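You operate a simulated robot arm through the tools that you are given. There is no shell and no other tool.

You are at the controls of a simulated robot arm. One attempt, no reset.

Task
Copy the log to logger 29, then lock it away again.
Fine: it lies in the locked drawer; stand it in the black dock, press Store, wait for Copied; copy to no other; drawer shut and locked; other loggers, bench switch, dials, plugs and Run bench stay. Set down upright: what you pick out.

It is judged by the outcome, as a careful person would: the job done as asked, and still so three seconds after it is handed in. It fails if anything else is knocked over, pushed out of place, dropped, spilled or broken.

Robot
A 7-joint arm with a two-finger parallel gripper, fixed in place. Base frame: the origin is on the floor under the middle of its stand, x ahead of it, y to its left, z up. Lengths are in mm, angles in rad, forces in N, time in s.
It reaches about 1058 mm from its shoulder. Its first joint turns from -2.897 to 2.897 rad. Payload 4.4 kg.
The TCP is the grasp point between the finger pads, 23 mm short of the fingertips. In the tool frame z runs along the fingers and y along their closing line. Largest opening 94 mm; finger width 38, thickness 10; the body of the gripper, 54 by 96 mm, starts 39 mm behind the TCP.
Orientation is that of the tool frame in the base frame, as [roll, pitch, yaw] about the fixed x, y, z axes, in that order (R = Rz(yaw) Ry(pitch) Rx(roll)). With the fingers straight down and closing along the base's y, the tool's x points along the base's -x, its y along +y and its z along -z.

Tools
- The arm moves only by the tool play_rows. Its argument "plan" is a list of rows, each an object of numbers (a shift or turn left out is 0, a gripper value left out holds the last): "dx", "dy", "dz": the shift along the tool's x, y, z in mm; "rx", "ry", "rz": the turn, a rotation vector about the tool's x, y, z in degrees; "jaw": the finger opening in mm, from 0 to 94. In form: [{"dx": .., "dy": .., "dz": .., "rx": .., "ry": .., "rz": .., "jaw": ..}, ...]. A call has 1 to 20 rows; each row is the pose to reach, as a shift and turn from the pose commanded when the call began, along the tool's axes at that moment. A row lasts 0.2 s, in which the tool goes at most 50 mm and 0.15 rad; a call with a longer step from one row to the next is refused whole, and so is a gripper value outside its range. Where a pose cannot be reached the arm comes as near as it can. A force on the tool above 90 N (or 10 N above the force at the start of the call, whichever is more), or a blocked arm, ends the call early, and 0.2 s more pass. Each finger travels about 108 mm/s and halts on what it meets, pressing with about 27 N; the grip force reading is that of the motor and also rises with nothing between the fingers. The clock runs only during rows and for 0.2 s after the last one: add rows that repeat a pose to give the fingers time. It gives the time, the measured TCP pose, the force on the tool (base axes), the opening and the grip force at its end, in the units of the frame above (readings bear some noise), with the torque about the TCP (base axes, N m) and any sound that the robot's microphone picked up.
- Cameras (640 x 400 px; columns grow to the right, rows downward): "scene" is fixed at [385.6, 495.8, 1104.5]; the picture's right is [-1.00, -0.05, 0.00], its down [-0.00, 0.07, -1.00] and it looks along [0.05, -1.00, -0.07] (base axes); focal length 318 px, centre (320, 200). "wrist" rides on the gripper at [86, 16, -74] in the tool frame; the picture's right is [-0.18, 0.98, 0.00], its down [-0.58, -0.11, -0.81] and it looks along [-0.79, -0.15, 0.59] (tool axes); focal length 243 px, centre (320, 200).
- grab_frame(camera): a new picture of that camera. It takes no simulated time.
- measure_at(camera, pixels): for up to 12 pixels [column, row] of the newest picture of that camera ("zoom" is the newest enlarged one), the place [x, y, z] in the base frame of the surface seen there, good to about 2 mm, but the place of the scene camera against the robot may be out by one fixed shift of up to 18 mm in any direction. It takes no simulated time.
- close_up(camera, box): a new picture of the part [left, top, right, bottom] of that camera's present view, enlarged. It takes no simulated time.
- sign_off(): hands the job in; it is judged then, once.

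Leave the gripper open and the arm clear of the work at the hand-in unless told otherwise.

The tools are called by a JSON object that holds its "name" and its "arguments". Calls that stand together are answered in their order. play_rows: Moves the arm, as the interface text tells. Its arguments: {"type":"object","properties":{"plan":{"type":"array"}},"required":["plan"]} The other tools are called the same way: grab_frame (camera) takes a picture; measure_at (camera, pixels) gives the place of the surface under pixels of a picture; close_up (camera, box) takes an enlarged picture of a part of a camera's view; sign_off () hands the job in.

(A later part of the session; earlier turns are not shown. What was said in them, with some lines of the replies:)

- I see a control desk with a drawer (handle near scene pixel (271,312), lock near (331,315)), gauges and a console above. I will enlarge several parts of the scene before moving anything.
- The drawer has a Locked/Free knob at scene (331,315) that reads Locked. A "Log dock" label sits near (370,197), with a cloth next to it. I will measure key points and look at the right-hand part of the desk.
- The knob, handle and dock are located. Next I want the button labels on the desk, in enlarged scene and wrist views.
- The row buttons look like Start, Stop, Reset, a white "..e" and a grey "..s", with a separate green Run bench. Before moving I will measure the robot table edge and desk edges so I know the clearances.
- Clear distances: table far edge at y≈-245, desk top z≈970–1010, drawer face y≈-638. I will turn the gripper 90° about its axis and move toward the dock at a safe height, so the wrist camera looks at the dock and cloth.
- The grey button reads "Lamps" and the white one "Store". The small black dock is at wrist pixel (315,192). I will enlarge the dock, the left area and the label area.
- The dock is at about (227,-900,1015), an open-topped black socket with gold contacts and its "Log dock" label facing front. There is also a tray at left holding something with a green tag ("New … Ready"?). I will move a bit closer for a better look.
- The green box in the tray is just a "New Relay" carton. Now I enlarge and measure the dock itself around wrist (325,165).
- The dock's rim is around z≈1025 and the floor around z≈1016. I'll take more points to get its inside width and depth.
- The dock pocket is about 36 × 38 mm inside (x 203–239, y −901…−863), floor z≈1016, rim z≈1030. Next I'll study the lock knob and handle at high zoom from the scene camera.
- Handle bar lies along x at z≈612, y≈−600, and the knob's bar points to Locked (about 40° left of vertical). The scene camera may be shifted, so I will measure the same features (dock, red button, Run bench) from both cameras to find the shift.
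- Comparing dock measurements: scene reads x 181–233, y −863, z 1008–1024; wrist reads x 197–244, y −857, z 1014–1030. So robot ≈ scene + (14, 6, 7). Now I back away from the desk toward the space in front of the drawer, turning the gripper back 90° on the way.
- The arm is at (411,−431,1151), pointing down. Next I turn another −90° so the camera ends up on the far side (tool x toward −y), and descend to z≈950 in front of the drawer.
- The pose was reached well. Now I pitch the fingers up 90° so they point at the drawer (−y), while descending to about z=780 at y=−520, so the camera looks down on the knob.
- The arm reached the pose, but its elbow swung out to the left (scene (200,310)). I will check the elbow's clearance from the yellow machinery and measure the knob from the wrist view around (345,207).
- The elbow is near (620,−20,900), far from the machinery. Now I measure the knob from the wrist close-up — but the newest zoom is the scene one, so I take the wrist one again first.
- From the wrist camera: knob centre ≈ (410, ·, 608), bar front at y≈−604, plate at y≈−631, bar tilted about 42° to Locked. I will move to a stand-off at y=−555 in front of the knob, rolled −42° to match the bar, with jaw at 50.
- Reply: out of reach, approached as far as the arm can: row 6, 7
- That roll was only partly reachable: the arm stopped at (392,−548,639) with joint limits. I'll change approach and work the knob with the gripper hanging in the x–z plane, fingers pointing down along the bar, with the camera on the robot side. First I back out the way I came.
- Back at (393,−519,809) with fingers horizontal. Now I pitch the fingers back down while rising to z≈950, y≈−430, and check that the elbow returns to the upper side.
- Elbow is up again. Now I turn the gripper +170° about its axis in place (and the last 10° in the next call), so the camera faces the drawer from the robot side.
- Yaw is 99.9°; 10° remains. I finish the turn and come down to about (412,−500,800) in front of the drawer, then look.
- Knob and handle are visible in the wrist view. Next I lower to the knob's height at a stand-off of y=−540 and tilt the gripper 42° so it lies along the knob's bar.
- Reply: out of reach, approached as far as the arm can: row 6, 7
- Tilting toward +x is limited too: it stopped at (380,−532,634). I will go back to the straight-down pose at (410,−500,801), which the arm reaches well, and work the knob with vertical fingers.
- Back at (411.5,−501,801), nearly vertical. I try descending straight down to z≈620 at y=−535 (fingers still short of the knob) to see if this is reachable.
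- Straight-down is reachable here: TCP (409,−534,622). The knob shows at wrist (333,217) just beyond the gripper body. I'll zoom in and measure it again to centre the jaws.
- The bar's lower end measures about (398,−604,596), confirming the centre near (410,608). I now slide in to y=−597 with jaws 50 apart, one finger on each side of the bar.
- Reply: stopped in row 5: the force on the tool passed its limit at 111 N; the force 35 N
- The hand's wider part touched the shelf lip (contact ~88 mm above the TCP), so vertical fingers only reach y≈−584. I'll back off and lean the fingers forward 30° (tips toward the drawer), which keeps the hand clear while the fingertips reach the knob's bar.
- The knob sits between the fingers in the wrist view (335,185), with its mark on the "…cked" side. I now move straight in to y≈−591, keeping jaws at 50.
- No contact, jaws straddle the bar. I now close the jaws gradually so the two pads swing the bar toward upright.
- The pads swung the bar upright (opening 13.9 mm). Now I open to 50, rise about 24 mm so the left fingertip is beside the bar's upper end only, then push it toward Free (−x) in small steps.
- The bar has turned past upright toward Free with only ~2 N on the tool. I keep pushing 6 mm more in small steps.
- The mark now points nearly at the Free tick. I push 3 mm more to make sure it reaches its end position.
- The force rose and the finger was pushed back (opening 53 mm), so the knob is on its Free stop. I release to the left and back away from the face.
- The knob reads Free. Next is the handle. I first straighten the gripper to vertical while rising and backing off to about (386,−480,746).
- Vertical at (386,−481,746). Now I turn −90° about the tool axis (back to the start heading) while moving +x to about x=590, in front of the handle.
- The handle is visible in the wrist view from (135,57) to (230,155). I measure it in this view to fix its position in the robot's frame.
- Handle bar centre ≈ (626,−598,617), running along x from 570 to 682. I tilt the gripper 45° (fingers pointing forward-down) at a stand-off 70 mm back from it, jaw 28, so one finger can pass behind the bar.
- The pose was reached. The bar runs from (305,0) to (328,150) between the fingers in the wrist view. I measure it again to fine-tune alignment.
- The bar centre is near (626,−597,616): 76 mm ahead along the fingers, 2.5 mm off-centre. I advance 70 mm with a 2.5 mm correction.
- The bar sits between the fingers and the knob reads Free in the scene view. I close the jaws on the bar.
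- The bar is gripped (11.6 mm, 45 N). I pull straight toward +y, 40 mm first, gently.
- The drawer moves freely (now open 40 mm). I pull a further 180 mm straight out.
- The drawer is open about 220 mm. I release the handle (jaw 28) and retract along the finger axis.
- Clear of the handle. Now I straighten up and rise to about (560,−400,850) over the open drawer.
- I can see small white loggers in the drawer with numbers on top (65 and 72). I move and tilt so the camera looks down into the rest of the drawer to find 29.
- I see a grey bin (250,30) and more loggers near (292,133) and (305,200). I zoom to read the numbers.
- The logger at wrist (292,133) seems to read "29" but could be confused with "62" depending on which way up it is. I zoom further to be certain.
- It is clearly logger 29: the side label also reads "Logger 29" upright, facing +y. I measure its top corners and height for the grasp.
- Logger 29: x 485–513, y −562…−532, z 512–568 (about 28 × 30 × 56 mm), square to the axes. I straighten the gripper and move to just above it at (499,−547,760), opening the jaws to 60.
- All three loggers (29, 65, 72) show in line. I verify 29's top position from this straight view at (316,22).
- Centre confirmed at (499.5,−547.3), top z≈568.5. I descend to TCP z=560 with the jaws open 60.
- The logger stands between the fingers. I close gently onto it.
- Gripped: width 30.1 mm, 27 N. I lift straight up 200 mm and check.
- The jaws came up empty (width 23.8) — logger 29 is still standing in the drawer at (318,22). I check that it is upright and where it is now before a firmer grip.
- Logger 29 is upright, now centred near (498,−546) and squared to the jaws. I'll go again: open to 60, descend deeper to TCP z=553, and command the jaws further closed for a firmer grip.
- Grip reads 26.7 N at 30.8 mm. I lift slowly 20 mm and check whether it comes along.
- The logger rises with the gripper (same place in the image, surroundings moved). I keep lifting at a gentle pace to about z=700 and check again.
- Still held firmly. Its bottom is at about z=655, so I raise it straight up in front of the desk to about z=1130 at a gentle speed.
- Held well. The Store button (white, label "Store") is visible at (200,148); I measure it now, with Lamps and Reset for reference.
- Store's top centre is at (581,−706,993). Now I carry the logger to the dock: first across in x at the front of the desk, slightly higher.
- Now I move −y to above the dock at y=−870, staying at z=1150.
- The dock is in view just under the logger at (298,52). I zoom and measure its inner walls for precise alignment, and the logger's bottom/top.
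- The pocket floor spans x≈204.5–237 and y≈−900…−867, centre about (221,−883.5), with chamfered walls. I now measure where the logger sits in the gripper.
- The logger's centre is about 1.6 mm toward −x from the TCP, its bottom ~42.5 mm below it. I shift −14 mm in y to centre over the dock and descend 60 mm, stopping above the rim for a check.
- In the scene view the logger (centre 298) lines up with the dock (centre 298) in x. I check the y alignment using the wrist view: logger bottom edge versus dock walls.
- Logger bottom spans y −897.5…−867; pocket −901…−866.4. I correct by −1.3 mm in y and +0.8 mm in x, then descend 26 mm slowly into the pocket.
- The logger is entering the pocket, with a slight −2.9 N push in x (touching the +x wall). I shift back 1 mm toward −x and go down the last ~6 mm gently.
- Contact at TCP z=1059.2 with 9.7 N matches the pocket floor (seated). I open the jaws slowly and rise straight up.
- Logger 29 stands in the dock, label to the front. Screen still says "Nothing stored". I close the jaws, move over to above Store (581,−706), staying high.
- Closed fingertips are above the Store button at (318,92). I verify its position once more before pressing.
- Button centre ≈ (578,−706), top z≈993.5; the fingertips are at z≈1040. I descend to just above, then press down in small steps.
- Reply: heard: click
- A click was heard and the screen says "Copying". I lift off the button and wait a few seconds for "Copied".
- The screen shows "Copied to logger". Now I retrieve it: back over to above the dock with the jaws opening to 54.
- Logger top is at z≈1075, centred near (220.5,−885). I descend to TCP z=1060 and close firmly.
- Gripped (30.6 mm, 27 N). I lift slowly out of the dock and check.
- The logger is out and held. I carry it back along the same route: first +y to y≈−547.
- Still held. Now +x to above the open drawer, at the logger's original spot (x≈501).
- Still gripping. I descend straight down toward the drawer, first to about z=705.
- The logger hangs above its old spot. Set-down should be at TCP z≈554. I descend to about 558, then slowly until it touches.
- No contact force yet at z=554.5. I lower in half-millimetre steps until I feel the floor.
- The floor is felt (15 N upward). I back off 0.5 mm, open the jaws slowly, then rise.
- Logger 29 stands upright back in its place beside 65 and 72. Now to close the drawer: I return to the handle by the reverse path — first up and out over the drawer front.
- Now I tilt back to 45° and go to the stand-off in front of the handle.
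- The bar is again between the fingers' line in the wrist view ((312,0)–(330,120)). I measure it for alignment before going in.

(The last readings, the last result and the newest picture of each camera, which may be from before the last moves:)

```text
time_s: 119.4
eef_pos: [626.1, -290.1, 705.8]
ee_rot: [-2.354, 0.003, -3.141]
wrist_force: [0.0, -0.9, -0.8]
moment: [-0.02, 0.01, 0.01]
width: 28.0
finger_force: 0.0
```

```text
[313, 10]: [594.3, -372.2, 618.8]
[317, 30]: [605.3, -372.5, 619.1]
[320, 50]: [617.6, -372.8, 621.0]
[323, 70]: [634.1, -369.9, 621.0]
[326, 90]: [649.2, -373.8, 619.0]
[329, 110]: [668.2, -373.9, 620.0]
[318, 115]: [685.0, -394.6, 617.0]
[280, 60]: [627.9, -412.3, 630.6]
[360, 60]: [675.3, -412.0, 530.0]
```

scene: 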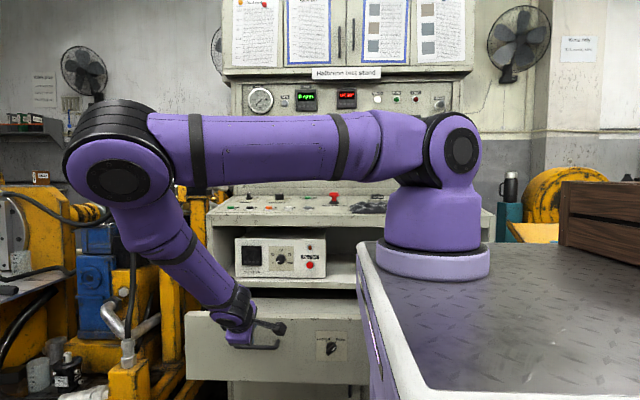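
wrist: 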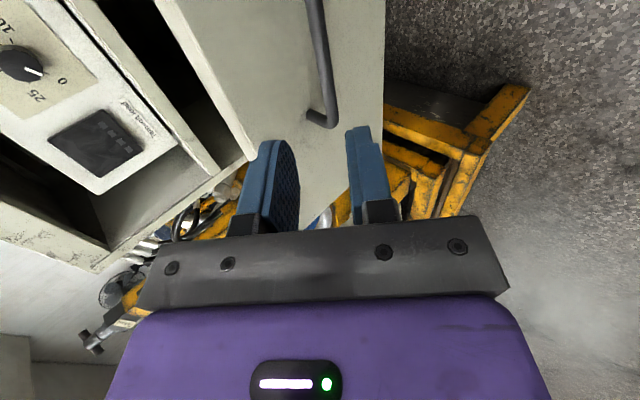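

The bar centre is ~124 mm ahead along the fingers; I advance 118 mm with a 1.2 mm correction and grip it.

{"name": "play_rows", "arguments": {"plan": [{"dy": 1.2, "dz": 30, "jaw": 28}, {"dy": 1.2, "dz": 60, "jaw": 28}, {"dy": 1.2, "dz": 85, "jaw": 28}, {"dy": 1.2, "dz": 105, "jaw": 28}, {"dy": 1.2, "dz": 118, "jaw": 28}, {"dy": 1.2, "dz": 118, "jaw": 20}, {"dy": 1.2, "dz": 118, "jaw": 14}, {"dy": 1.2, "dz": 118, "jaw": 9}, {"dy": 1.2, "dz": 118, "jaw": 5}, {"dy": 1.2, "dz": 118, "jaw": 4}]}}

```text
time_s: 121.6
eef_pos: [626.6, -372.6, 620.3]
ee_rot: [-2.357, 0.003, -3.14]
wrist_force: [-0.4, 2.0, -15.1]
moment: [0.1, 0.9, 1.58]
width: 11.8
finger_force: 45.1
```

Gripped (11.8 mm). I push the drawer shut smoothly, slow at the start and end so the loggers stay standing — first 200 mm.

{"name": "play_rows", "arguments": {"plan": [{"dy": -2.1, "dz": 3.5}, {"dy": -7, "dz": 8.4}, {"dy": -15, "dz": 16.4}, {"dy": -25, "dz": 26.4}, {"dy": -36, "dz": 37.4}, {"dy": -47, "dz": 48.4}, {"dy": -58, "dz": 59.4}, {"dy": -69, "dz": 70.4}, {"dy": -80, "dz": 81.4}, {"dy": -91, "dz": 92.4}, {"dy": -102, "dz": 103.4}, {"dy": -113, "dz": 114.4}, {"dy": -123, "dz": 124.4}, {"dy": -131, "dz": 132.4}, {"dy": -137, "dz": 138.4}, {"dy": -141, "dz": 142.4}]}}

{"name": "close_up", "arguments": {"camera": "scene", "box": [200, 240, 380, 360]}}

```text
time_s: 125.0
eef_pos: [627.3, -572.6, 620.5]
ee_rot: [-2.354, 0.001, -3.141]
wrist_force: [-2.8, 1.8, 2.9]
moment: [-0.04, 1.26, 1.12]
width: 11.7
finger_force: 45.3
```

```text
3.33 times, centred on (290, 300) of scene
```

zoom: 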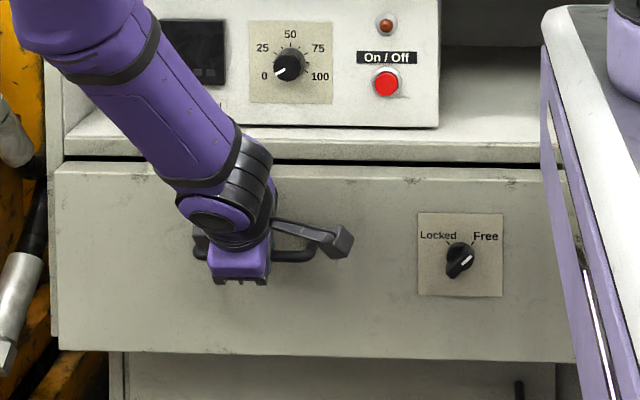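

About 20 mm remain. I push the rest slowly until it stops against the frame.

{"name": "play_rows", "arguments": {"plan": [{"dy": -3, "dz": 3}, {"dy": -6, "dz": 6}, {"dy": -9, "dz": 9}, {"dy": -11.5, "dz": 11.5}, {"dy": -13.5, "dz": 13.5}, {"dy": -15, "dz": 15}, {"dy": -16, "dz": 16}]}}

```text
time_s: 126.6
eef_pos: [627.5, -593.6, 620.7]
ee_rot: [-2.358, 0.001, -3.139]
wrist_force: [-3.8, 22.2, 8.1]
moment: [0.06, 1.2, 1.23]
width: 11.8
finger_force: 45.3
```

The drawer is against its stop (22 N, y=−593.6). I release the handle and retract along the finger axis.

{"name": "play_rows", "arguments": {"plan": [{"jaw": 20}, {"jaw": 28}, {"jaw": 28}, {"dz": -12, "jaw": 28}, {"dz": -30, "jaw": 28}, {"dz": -55, "jaw": 28}, {"dz": -85, "jaw": 28}]}}

{"name": "close_up", "arguments": {"camera": "scene", "box": [200, 240, 380, 360]}}

{"name": "grab_frame", "arguments": {"camera": "wrist"}}

```text
time_s: 128.2
eef_pos: [625.3, -537.1, 679.7]
ee_rot: [-2.357, 0.001, 3.141]
wrist_force: [-0.1, -0.2, -0.1]
moment: [-0.03, 0.04, 0.05]
width: 27.9
finger_force: 0.1
```

```text
3.33 times, centred on (290, 300) of scene
```

zoom: 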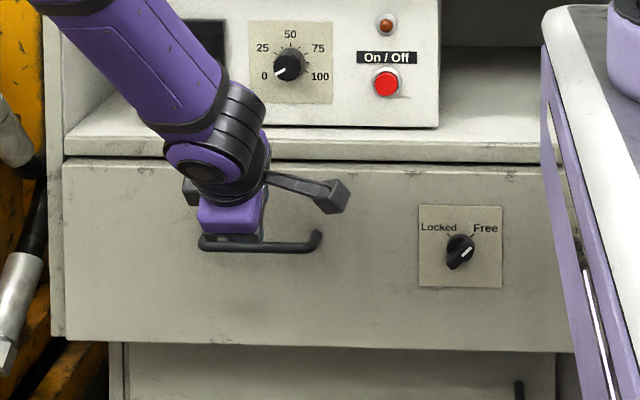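

```text
taken
```

wrist: 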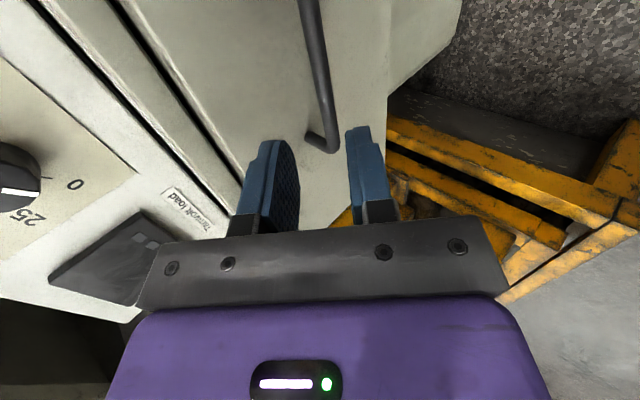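

The drawer looks shut. I measure the face against its original −639 (scene frame) to be sure.

{"name": "grab_frame", "arguments": {"camera": "scene"}}

{"name": "measure_at", "arguments": {"camera": "scene", "pixels": [[240, 330], [300, 330], [280, 290], [331, 315], [325, 330], [350, 300], [300, 285], [225, 320]]}}

```text
taken
```

scene: 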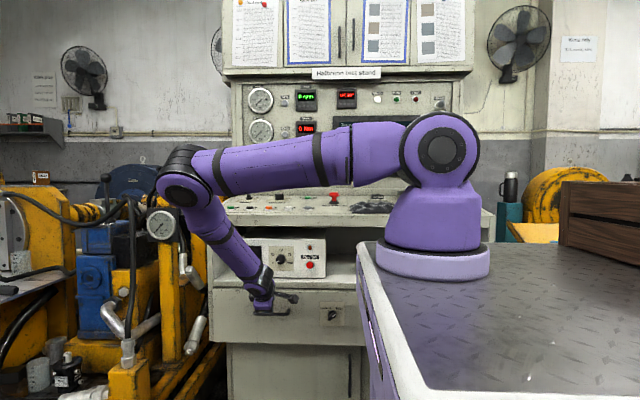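

```text
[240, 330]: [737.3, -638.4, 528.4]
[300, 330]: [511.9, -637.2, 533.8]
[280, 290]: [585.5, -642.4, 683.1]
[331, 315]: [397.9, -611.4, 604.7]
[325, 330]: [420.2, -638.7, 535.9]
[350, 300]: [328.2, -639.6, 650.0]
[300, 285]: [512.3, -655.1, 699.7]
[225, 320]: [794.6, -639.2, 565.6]
```

The face is back at y≈−638.5 as at the start: shut. Now the lock. I straighten the gripper while backing off to about (590,−481,756).

{"name": "play_rows", "arguments": {"plan": [{"dx": 6, "dy": -2, "dz": -16, "rx": -7.5}, {"dx": 12, "dy": -5, "dz": -31, "rx": -15}, {"dx": 18, "dy": -7, "dz": -47, "rx": -22.5}, {"dx": 24, "dy": -9, "dz": -62, "rx": -30}, {"dx": 30, "dy": -12, "dz": -78, "rx": -37.5}, {"dx": 35, "dy": -14.1, "dz": -93.3, "rx": -45}, {"dx": 35, "dy": -14.1, "dz": -93.3, "rx": -45, "jaw": 50}]}}

```text
time_s: 129.8
eef_pos: [592.2, -478.6, 756.9]
ee_rot: [3.141, 0.003, 3.141]
wrist_force: [0.2, -0.9, -0.7]
moment: [-0.04, 0.0, 0.04]
width: 50.1
finger_force: 0.0
```

Now I turn +90° about the tool axis while moving back to x≈410 in front of the knob.

{"name": "play_rows", "arguments": {"plan": [{"dx": 12, "rz": 6}, {"dx": 28, "rz": 14}, {"dx": 45, "rz": 22}, {"dx": 62, "rz": 30}, {"dx": 79, "rz": 38}, {"dx": 96, "rz": 46}, {"dx": 113, "rz": 54}, {"dx": 130, "rz": 62}, {"dx": 147, "rz": 70}, {"dx": 163, "rz": 78}, {"dx": 176, "rz": 86}, {"dx": 182, "rz": 90}, {"dx": 182, "rz": 90}]}}

{"name": "grab_frame", "arguments": {"camera": "wrist"}}

```text
time_s: 132.6
eef_pos: [410.2, -479.5, 755.0]
ee_rot: [3.14, 0.001, 1.571]
wrist_force: [0.3, -0.4, -0.4]
moment: [0.02, 0.02, 0.03]
width: 50.0
finger_force: 0.0
```

```text
taken
```

wrist: 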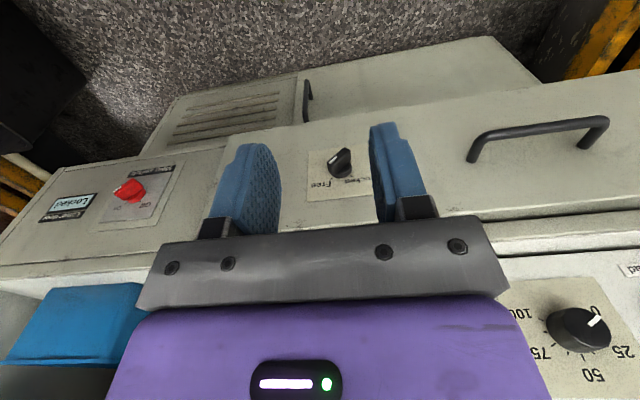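

Aligned with x=410. I lean the fingers forward 29° and go to the stand-off at (410,−553,614) in front of the knob.

{"name": "play_rows", "arguments": {"plan": [{"dx": -14, "dz": 28, "ry": -6}, {"dx": -28, "dz": 56, "ry": -12}, {"dx": -44, "dz": 84, "ry": -18}, {"dx": -59, "dz": 113, "ry": -24}, {"dx": -74, "dz": 141, "ry": -29.3}, {"dx": -74, "dz": 141, "ry": -29.3}]}}

{"name": "grab_frame", "arguments": {"camera": "wrist"}}

{"name": "close_up", "arguments": {"camera": "wrist", "box": [260, 120, 400, 230]}}

```text
time_s: 134.0
eef_pos: [411.3, -552.3, 615.0]
ee_rot: [3.14, 0.514, 1.571]
wrist_force: [-0.6, 0.7, -0.7]
moment: [0.01, -0.01, -0.02]
width: 49.9
finger_force: 0.0
```

```text
taken
```

wrist: 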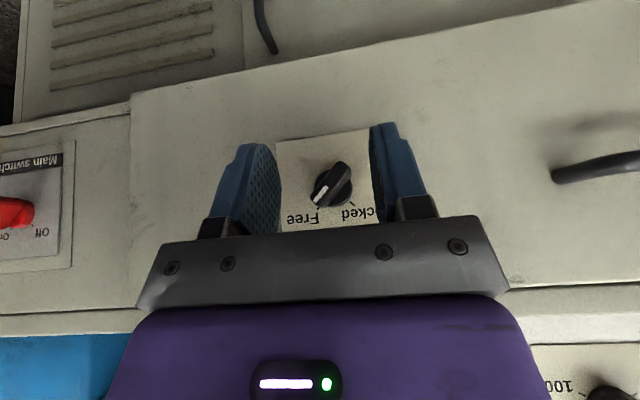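

```text
3.64 times, centred on (330, 175) of wrist
```

zoom: 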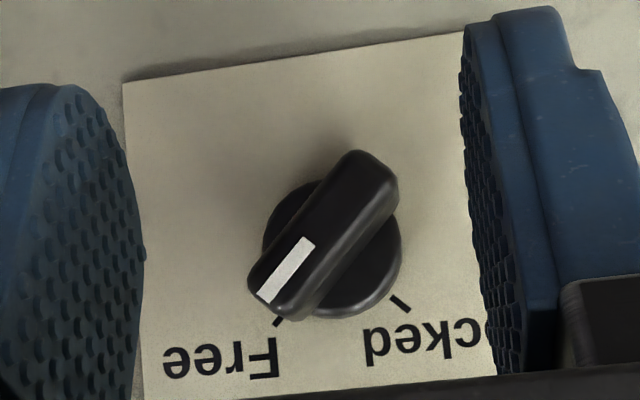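

The knob still reads Free and sits between the fingers. I move in as before to y≈−591.

{"name": "play_rows", "arguments": {"plan": [{"dx": -11, "dy": -1.2, "dz": 7}, {"dx": -22, "dy": -1.2, "dz": 14}, {"dx": -32.5, "dy": -1.2, "dz": 20.5}, {"dx": -32.5, "dy": -1.2, "dz": 20.5}]}}

{"name": "grab_frame", "arguments": {"camera": "wrist"}}

```text
time_s: 135.0
eef_pos: [408.9, -591.8, 612.4]
ee_rot: [3.14, 0.512, 1.571]
wrist_force: [-0.8, 0.7, 0.3]
moment: [0.02, -0.04, -0.02]
width: 49.9
finger_force: 0.1
```

```text
taken
```

wrist: 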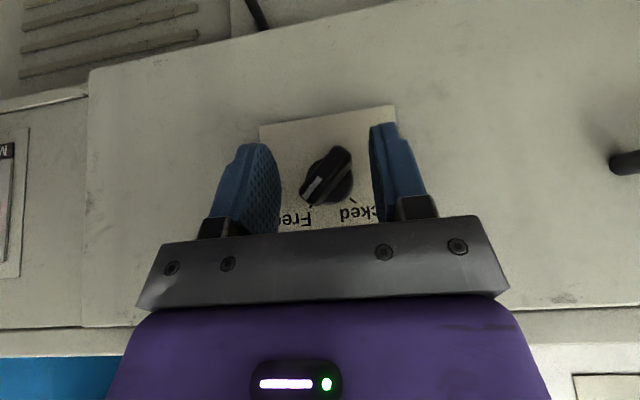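

In position with no contact. I close the jaws gradually to swing the bar upright.

{"name": "play_rows", "arguments": {"plan": [{"jaw": 40}, {"jaw": 33}, {"jaw": 27}, {"jaw": 22}, {"jaw": 18}, {"jaw": 15}, {"jaw": 12}, {"jaw": 12}]}}

{"name": "close_up", "arguments": {"camera": "wrist", "box": [250, 110, 410, 230]}}

```text
time_s: 136.8
eef_pos: [408.2, -591.6, 612.6]
ee_rot: [3.137, 0.512, 1.571]
wrist_force: [3.0, 0.1, -2.3]
moment: [-0.01, -0.06, 0.05]
width: 13.6
finger_force: 2.3
```

```text
3.33 times, centred on (330, 170) of wrist
```

zoom: 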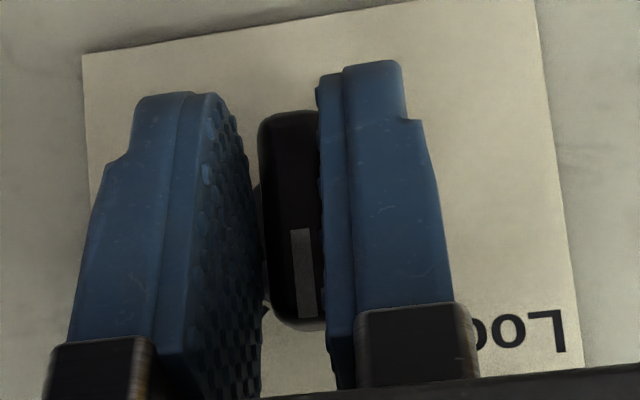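

The bar is upright. I open to 50, rise 24 mm, and push its upper end toward Locked (+x) with the right-hand finger in small steps.

{"name": "play_rows", "arguments": {"plan": [{"jaw": 30}, {"jaw": 50}, {"jaw": 50}, {"dx": -6, "dz": -10.5, "jaw": 50}, {"dx": -11.5, "dz": -20.6, "jaw": 50}, {"dx": -11.5, "dy": 8, "dz": -20.6, "jaw": 50}, {"dx": -11.5, "dy": 15, "dz": -20.6, "jaw": 50}, {"dx": -11.5, "dy": 18, "dz": -20.6, "jaw": 50}, {"dx": -11.5, "dy": 21, "dz": -20.6, "jaw": 50}, {"dx": -11.5, "dy": 24, "dz": -20.6, "jaw": 50}, {"dx": -11.5, "dy": 26, "dz": -20.6, "jaw": 50}]}}

{"name": "close_up", "arguments": {"camera": "wrist", "box": [230, 90, 390, 210]}}

```text
time_s: 139.2
eef_pos: [435.3, -591.0, 636.2]
ee_rot: [3.14, 0.511, 1.571]
wrist_force: [-2.8, 0.8, 2.3]
moment: [-0.04, 0.13, 0.0]
width: 51.2
finger_force: 1.3
```

```text
3.33 times, centred on (310, 150) of wrist
```

zoom: 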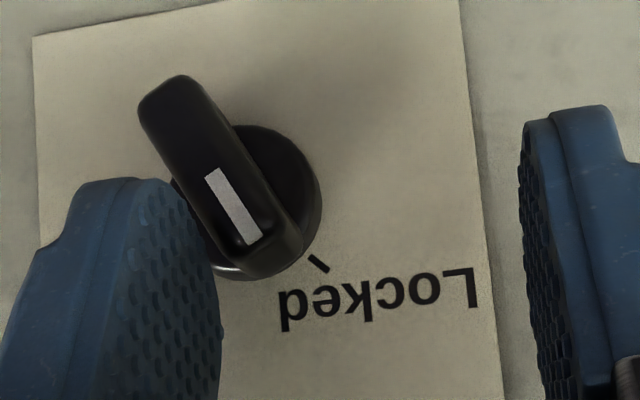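

The bar is turning toward Locked (about 25° so far). I push 5 mm further.

{"name": "play_rows", "arguments": {"plan": [{"dy": 1.5}, {"dy": 3}, {"dy": 4.5}, {"dy": 5.5}, {"dy": 5.5}]}}

{"name": "close_up", "arguments": {"camera": "wrist", "box": [230, 90, 390, 210]}}

```text
time_s: 140.4
eef_pos: [440.0, -591.7, 636.9]
ee_rot: [3.14, 0.511, 1.568]
wrist_force: [-6.5, 0.5, 4.3]
moment: [-0.02, 0.2, -0.1]
width: 52.8
finger_force: 2.8
```

```text
3.33 times, centred on (310, 150) of wrist
```

zoom: 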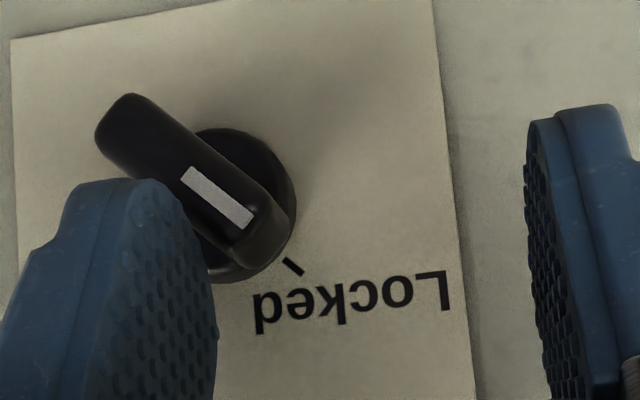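

The finger was pushed back (52.8 mm, 6.5 N), the same as at the other stop, and the mark points at the Locked tick. I release and back off.

{"name": "play_rows", "arguments": {"plan": [{"dy": -4}, {"dy": -8}, {"dx": 15, "dy": -8, "dz": -8}, {"dx": 30, "dy": -8, "dz": -17}, {"dx": 44, "dy": -8, "dz": -25}, {"dx": 60, "dy": -8, "dz": -34}]}}

{"name": "close_up", "arguments": {"camera": "wrist", "box": [230, 110, 410, 235]}}

{"name": "grab_frame", "arguments": {"camera": "wrist"}}

```text
time_s: 141.8
eef_pos: [432.4, -522.6, 636.9]
ee_rot: [3.139, 0.512, 1.57]
wrist_force: [-0.2, 0.1, 0.3]
moment: [-0.02, 0.0, -0.01]
width: 50.0
finger_force: 0.1
```

```text
3.20 times, centred on (320, 172) of wrist
```

zoom: 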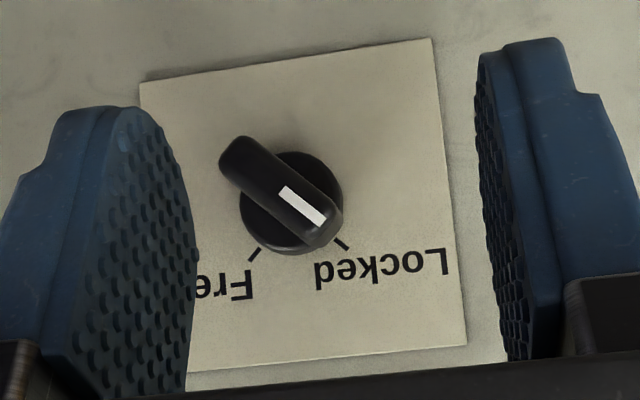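

```text
taken
```

wrist: 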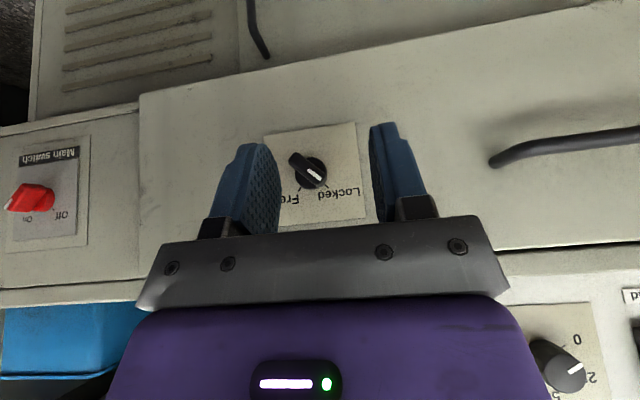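

The knob reads Locked. I now straighten the gripper, back away and rise, opening the jaws.

{"name": "play_rows", "arguments": {"plan": [{"dx": -2, "dz": -30, "ry": 5}, {"dx": -6, "dz": -62, "ry": 11}, {"dx": -11, "dz": -95, "ry": 17}, {"dx": -16, "dz": -128, "ry": 23}, {"dx": -21, "dz": -160, "ry": 29.3}, {"dx": -21, "dz": -160, "ry": 29.3, "jaw": 80}]}}

```text
time_s: 143.2
eef_pos: [431.4, -462.3, 786.7]
ee_rot: [3.14, -0.002, 1.57]
wrist_force: [-0.2, -0.2, -0.5]
moment: [0.02, -0.02, 0.0]
width: 80.2
finger_force: 0.1
```

Next I rise to about z=1190 well clear of the desk and drawer.

{"name": "play_rows", "arguments": {"plan": [{"dz": -35, "jaw": 90}, {"dz": -75, "jaw": 90}, {"dz": -115}, {"dz": -155}, {"dz": -195}, {"dy": -10, "dz": -235}, {"dy": -25, "dz": -275}, {"dy": -40, "dz": -315}, {"dy": -55, "dz": -355}, {"dy": -70, "dz": -390}, {"dy": -80, "dz": -405}]}}

{"name": "grab_frame", "arguments": {"camera": "scene"}}

{"name": "close_up", "arguments": {"camera": "scene", "box": [200, 250, 380, 360]}}

{"name": "close_up", "arguments": {"camera": "scene", "box": [210, 100, 400, 220]}}

{"name": "measure_at", "arguments": {"camera": "scene", "pixels": [[240, 330], [300, 330], [271, 314], [320, 335], [350, 300]]}}

```text
time_s: 145.6
eef_pos: [351.4, -463.4, 1191.9]
ee_rot: [3.139, 0.0, 1.573]
wrist_force: [0.1, 0.7, 0.3]
moment: [0.04, -0.03, 0.0]
width: 90.0
finger_force: 0.1
```

```text
taken
```

scene: 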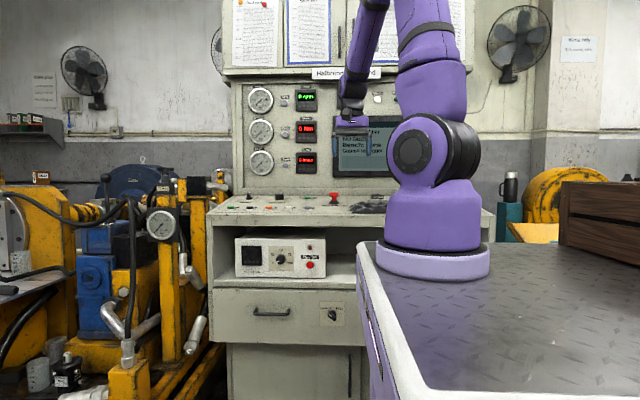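

```text
3.56 times, centred on (290, 305) of scene
```

zoom: 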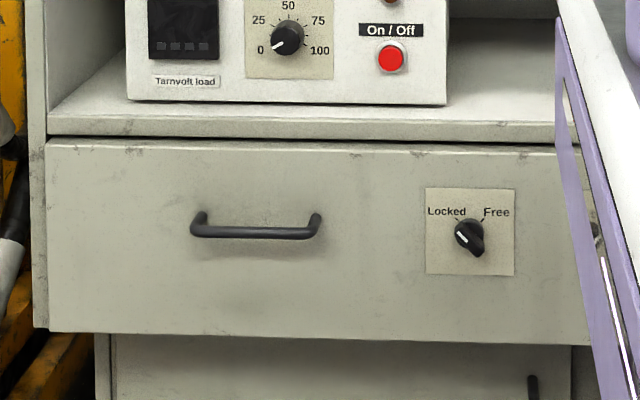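

```text
3.33 times, centred on (305, 160) of scene
```

zoom: 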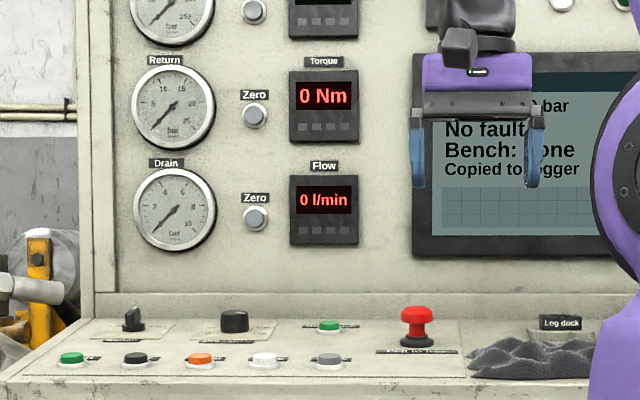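

```text
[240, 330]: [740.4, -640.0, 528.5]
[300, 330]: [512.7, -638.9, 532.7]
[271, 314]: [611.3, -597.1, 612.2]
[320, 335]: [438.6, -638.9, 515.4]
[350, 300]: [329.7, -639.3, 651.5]
```

Everything checks out. The drawer face is back at y≈−639, the knob reads Locked, the screen shows "Copied to logger", and the dock is empty. The buttons, dials and switch look unchanged. The gripper is open and clear, so I hand in the job.

{"name": "sign_off", "arguments": {}}

```text
The job is handed in.
```

The log is copied to logger 29, and the logger is back in the drawer, which is shut and locked.

- **Copy:** I stood logger 29 in the black dock and pressed Store once. The screen went from "Copying" to "Copied to logger". No other logger was docked.
- **Put back:** Logger 29 stands upright in its old spot beside 65 and 72. I saw all three standing before closing the drawer slowly, but could not see inside once it was shut.
- **Lock:** The drawer face measures the same as at the start, and the knob points to Locked. I did not tug the handle to test it.
- **Everything else:** The bench switch, dials and Run bench look unchanged in the final picture. I never went near the plugs.

Two things went less than smoothly. My first grip on the logger slipped off, and it stayed standing. The hand also bumped the fixed shelf lip once with about 111 N while I was reaching for the knob. I saw no damage in the pictures afterwards.

The arm finished with the gripper open, clear of the desk and drawer.
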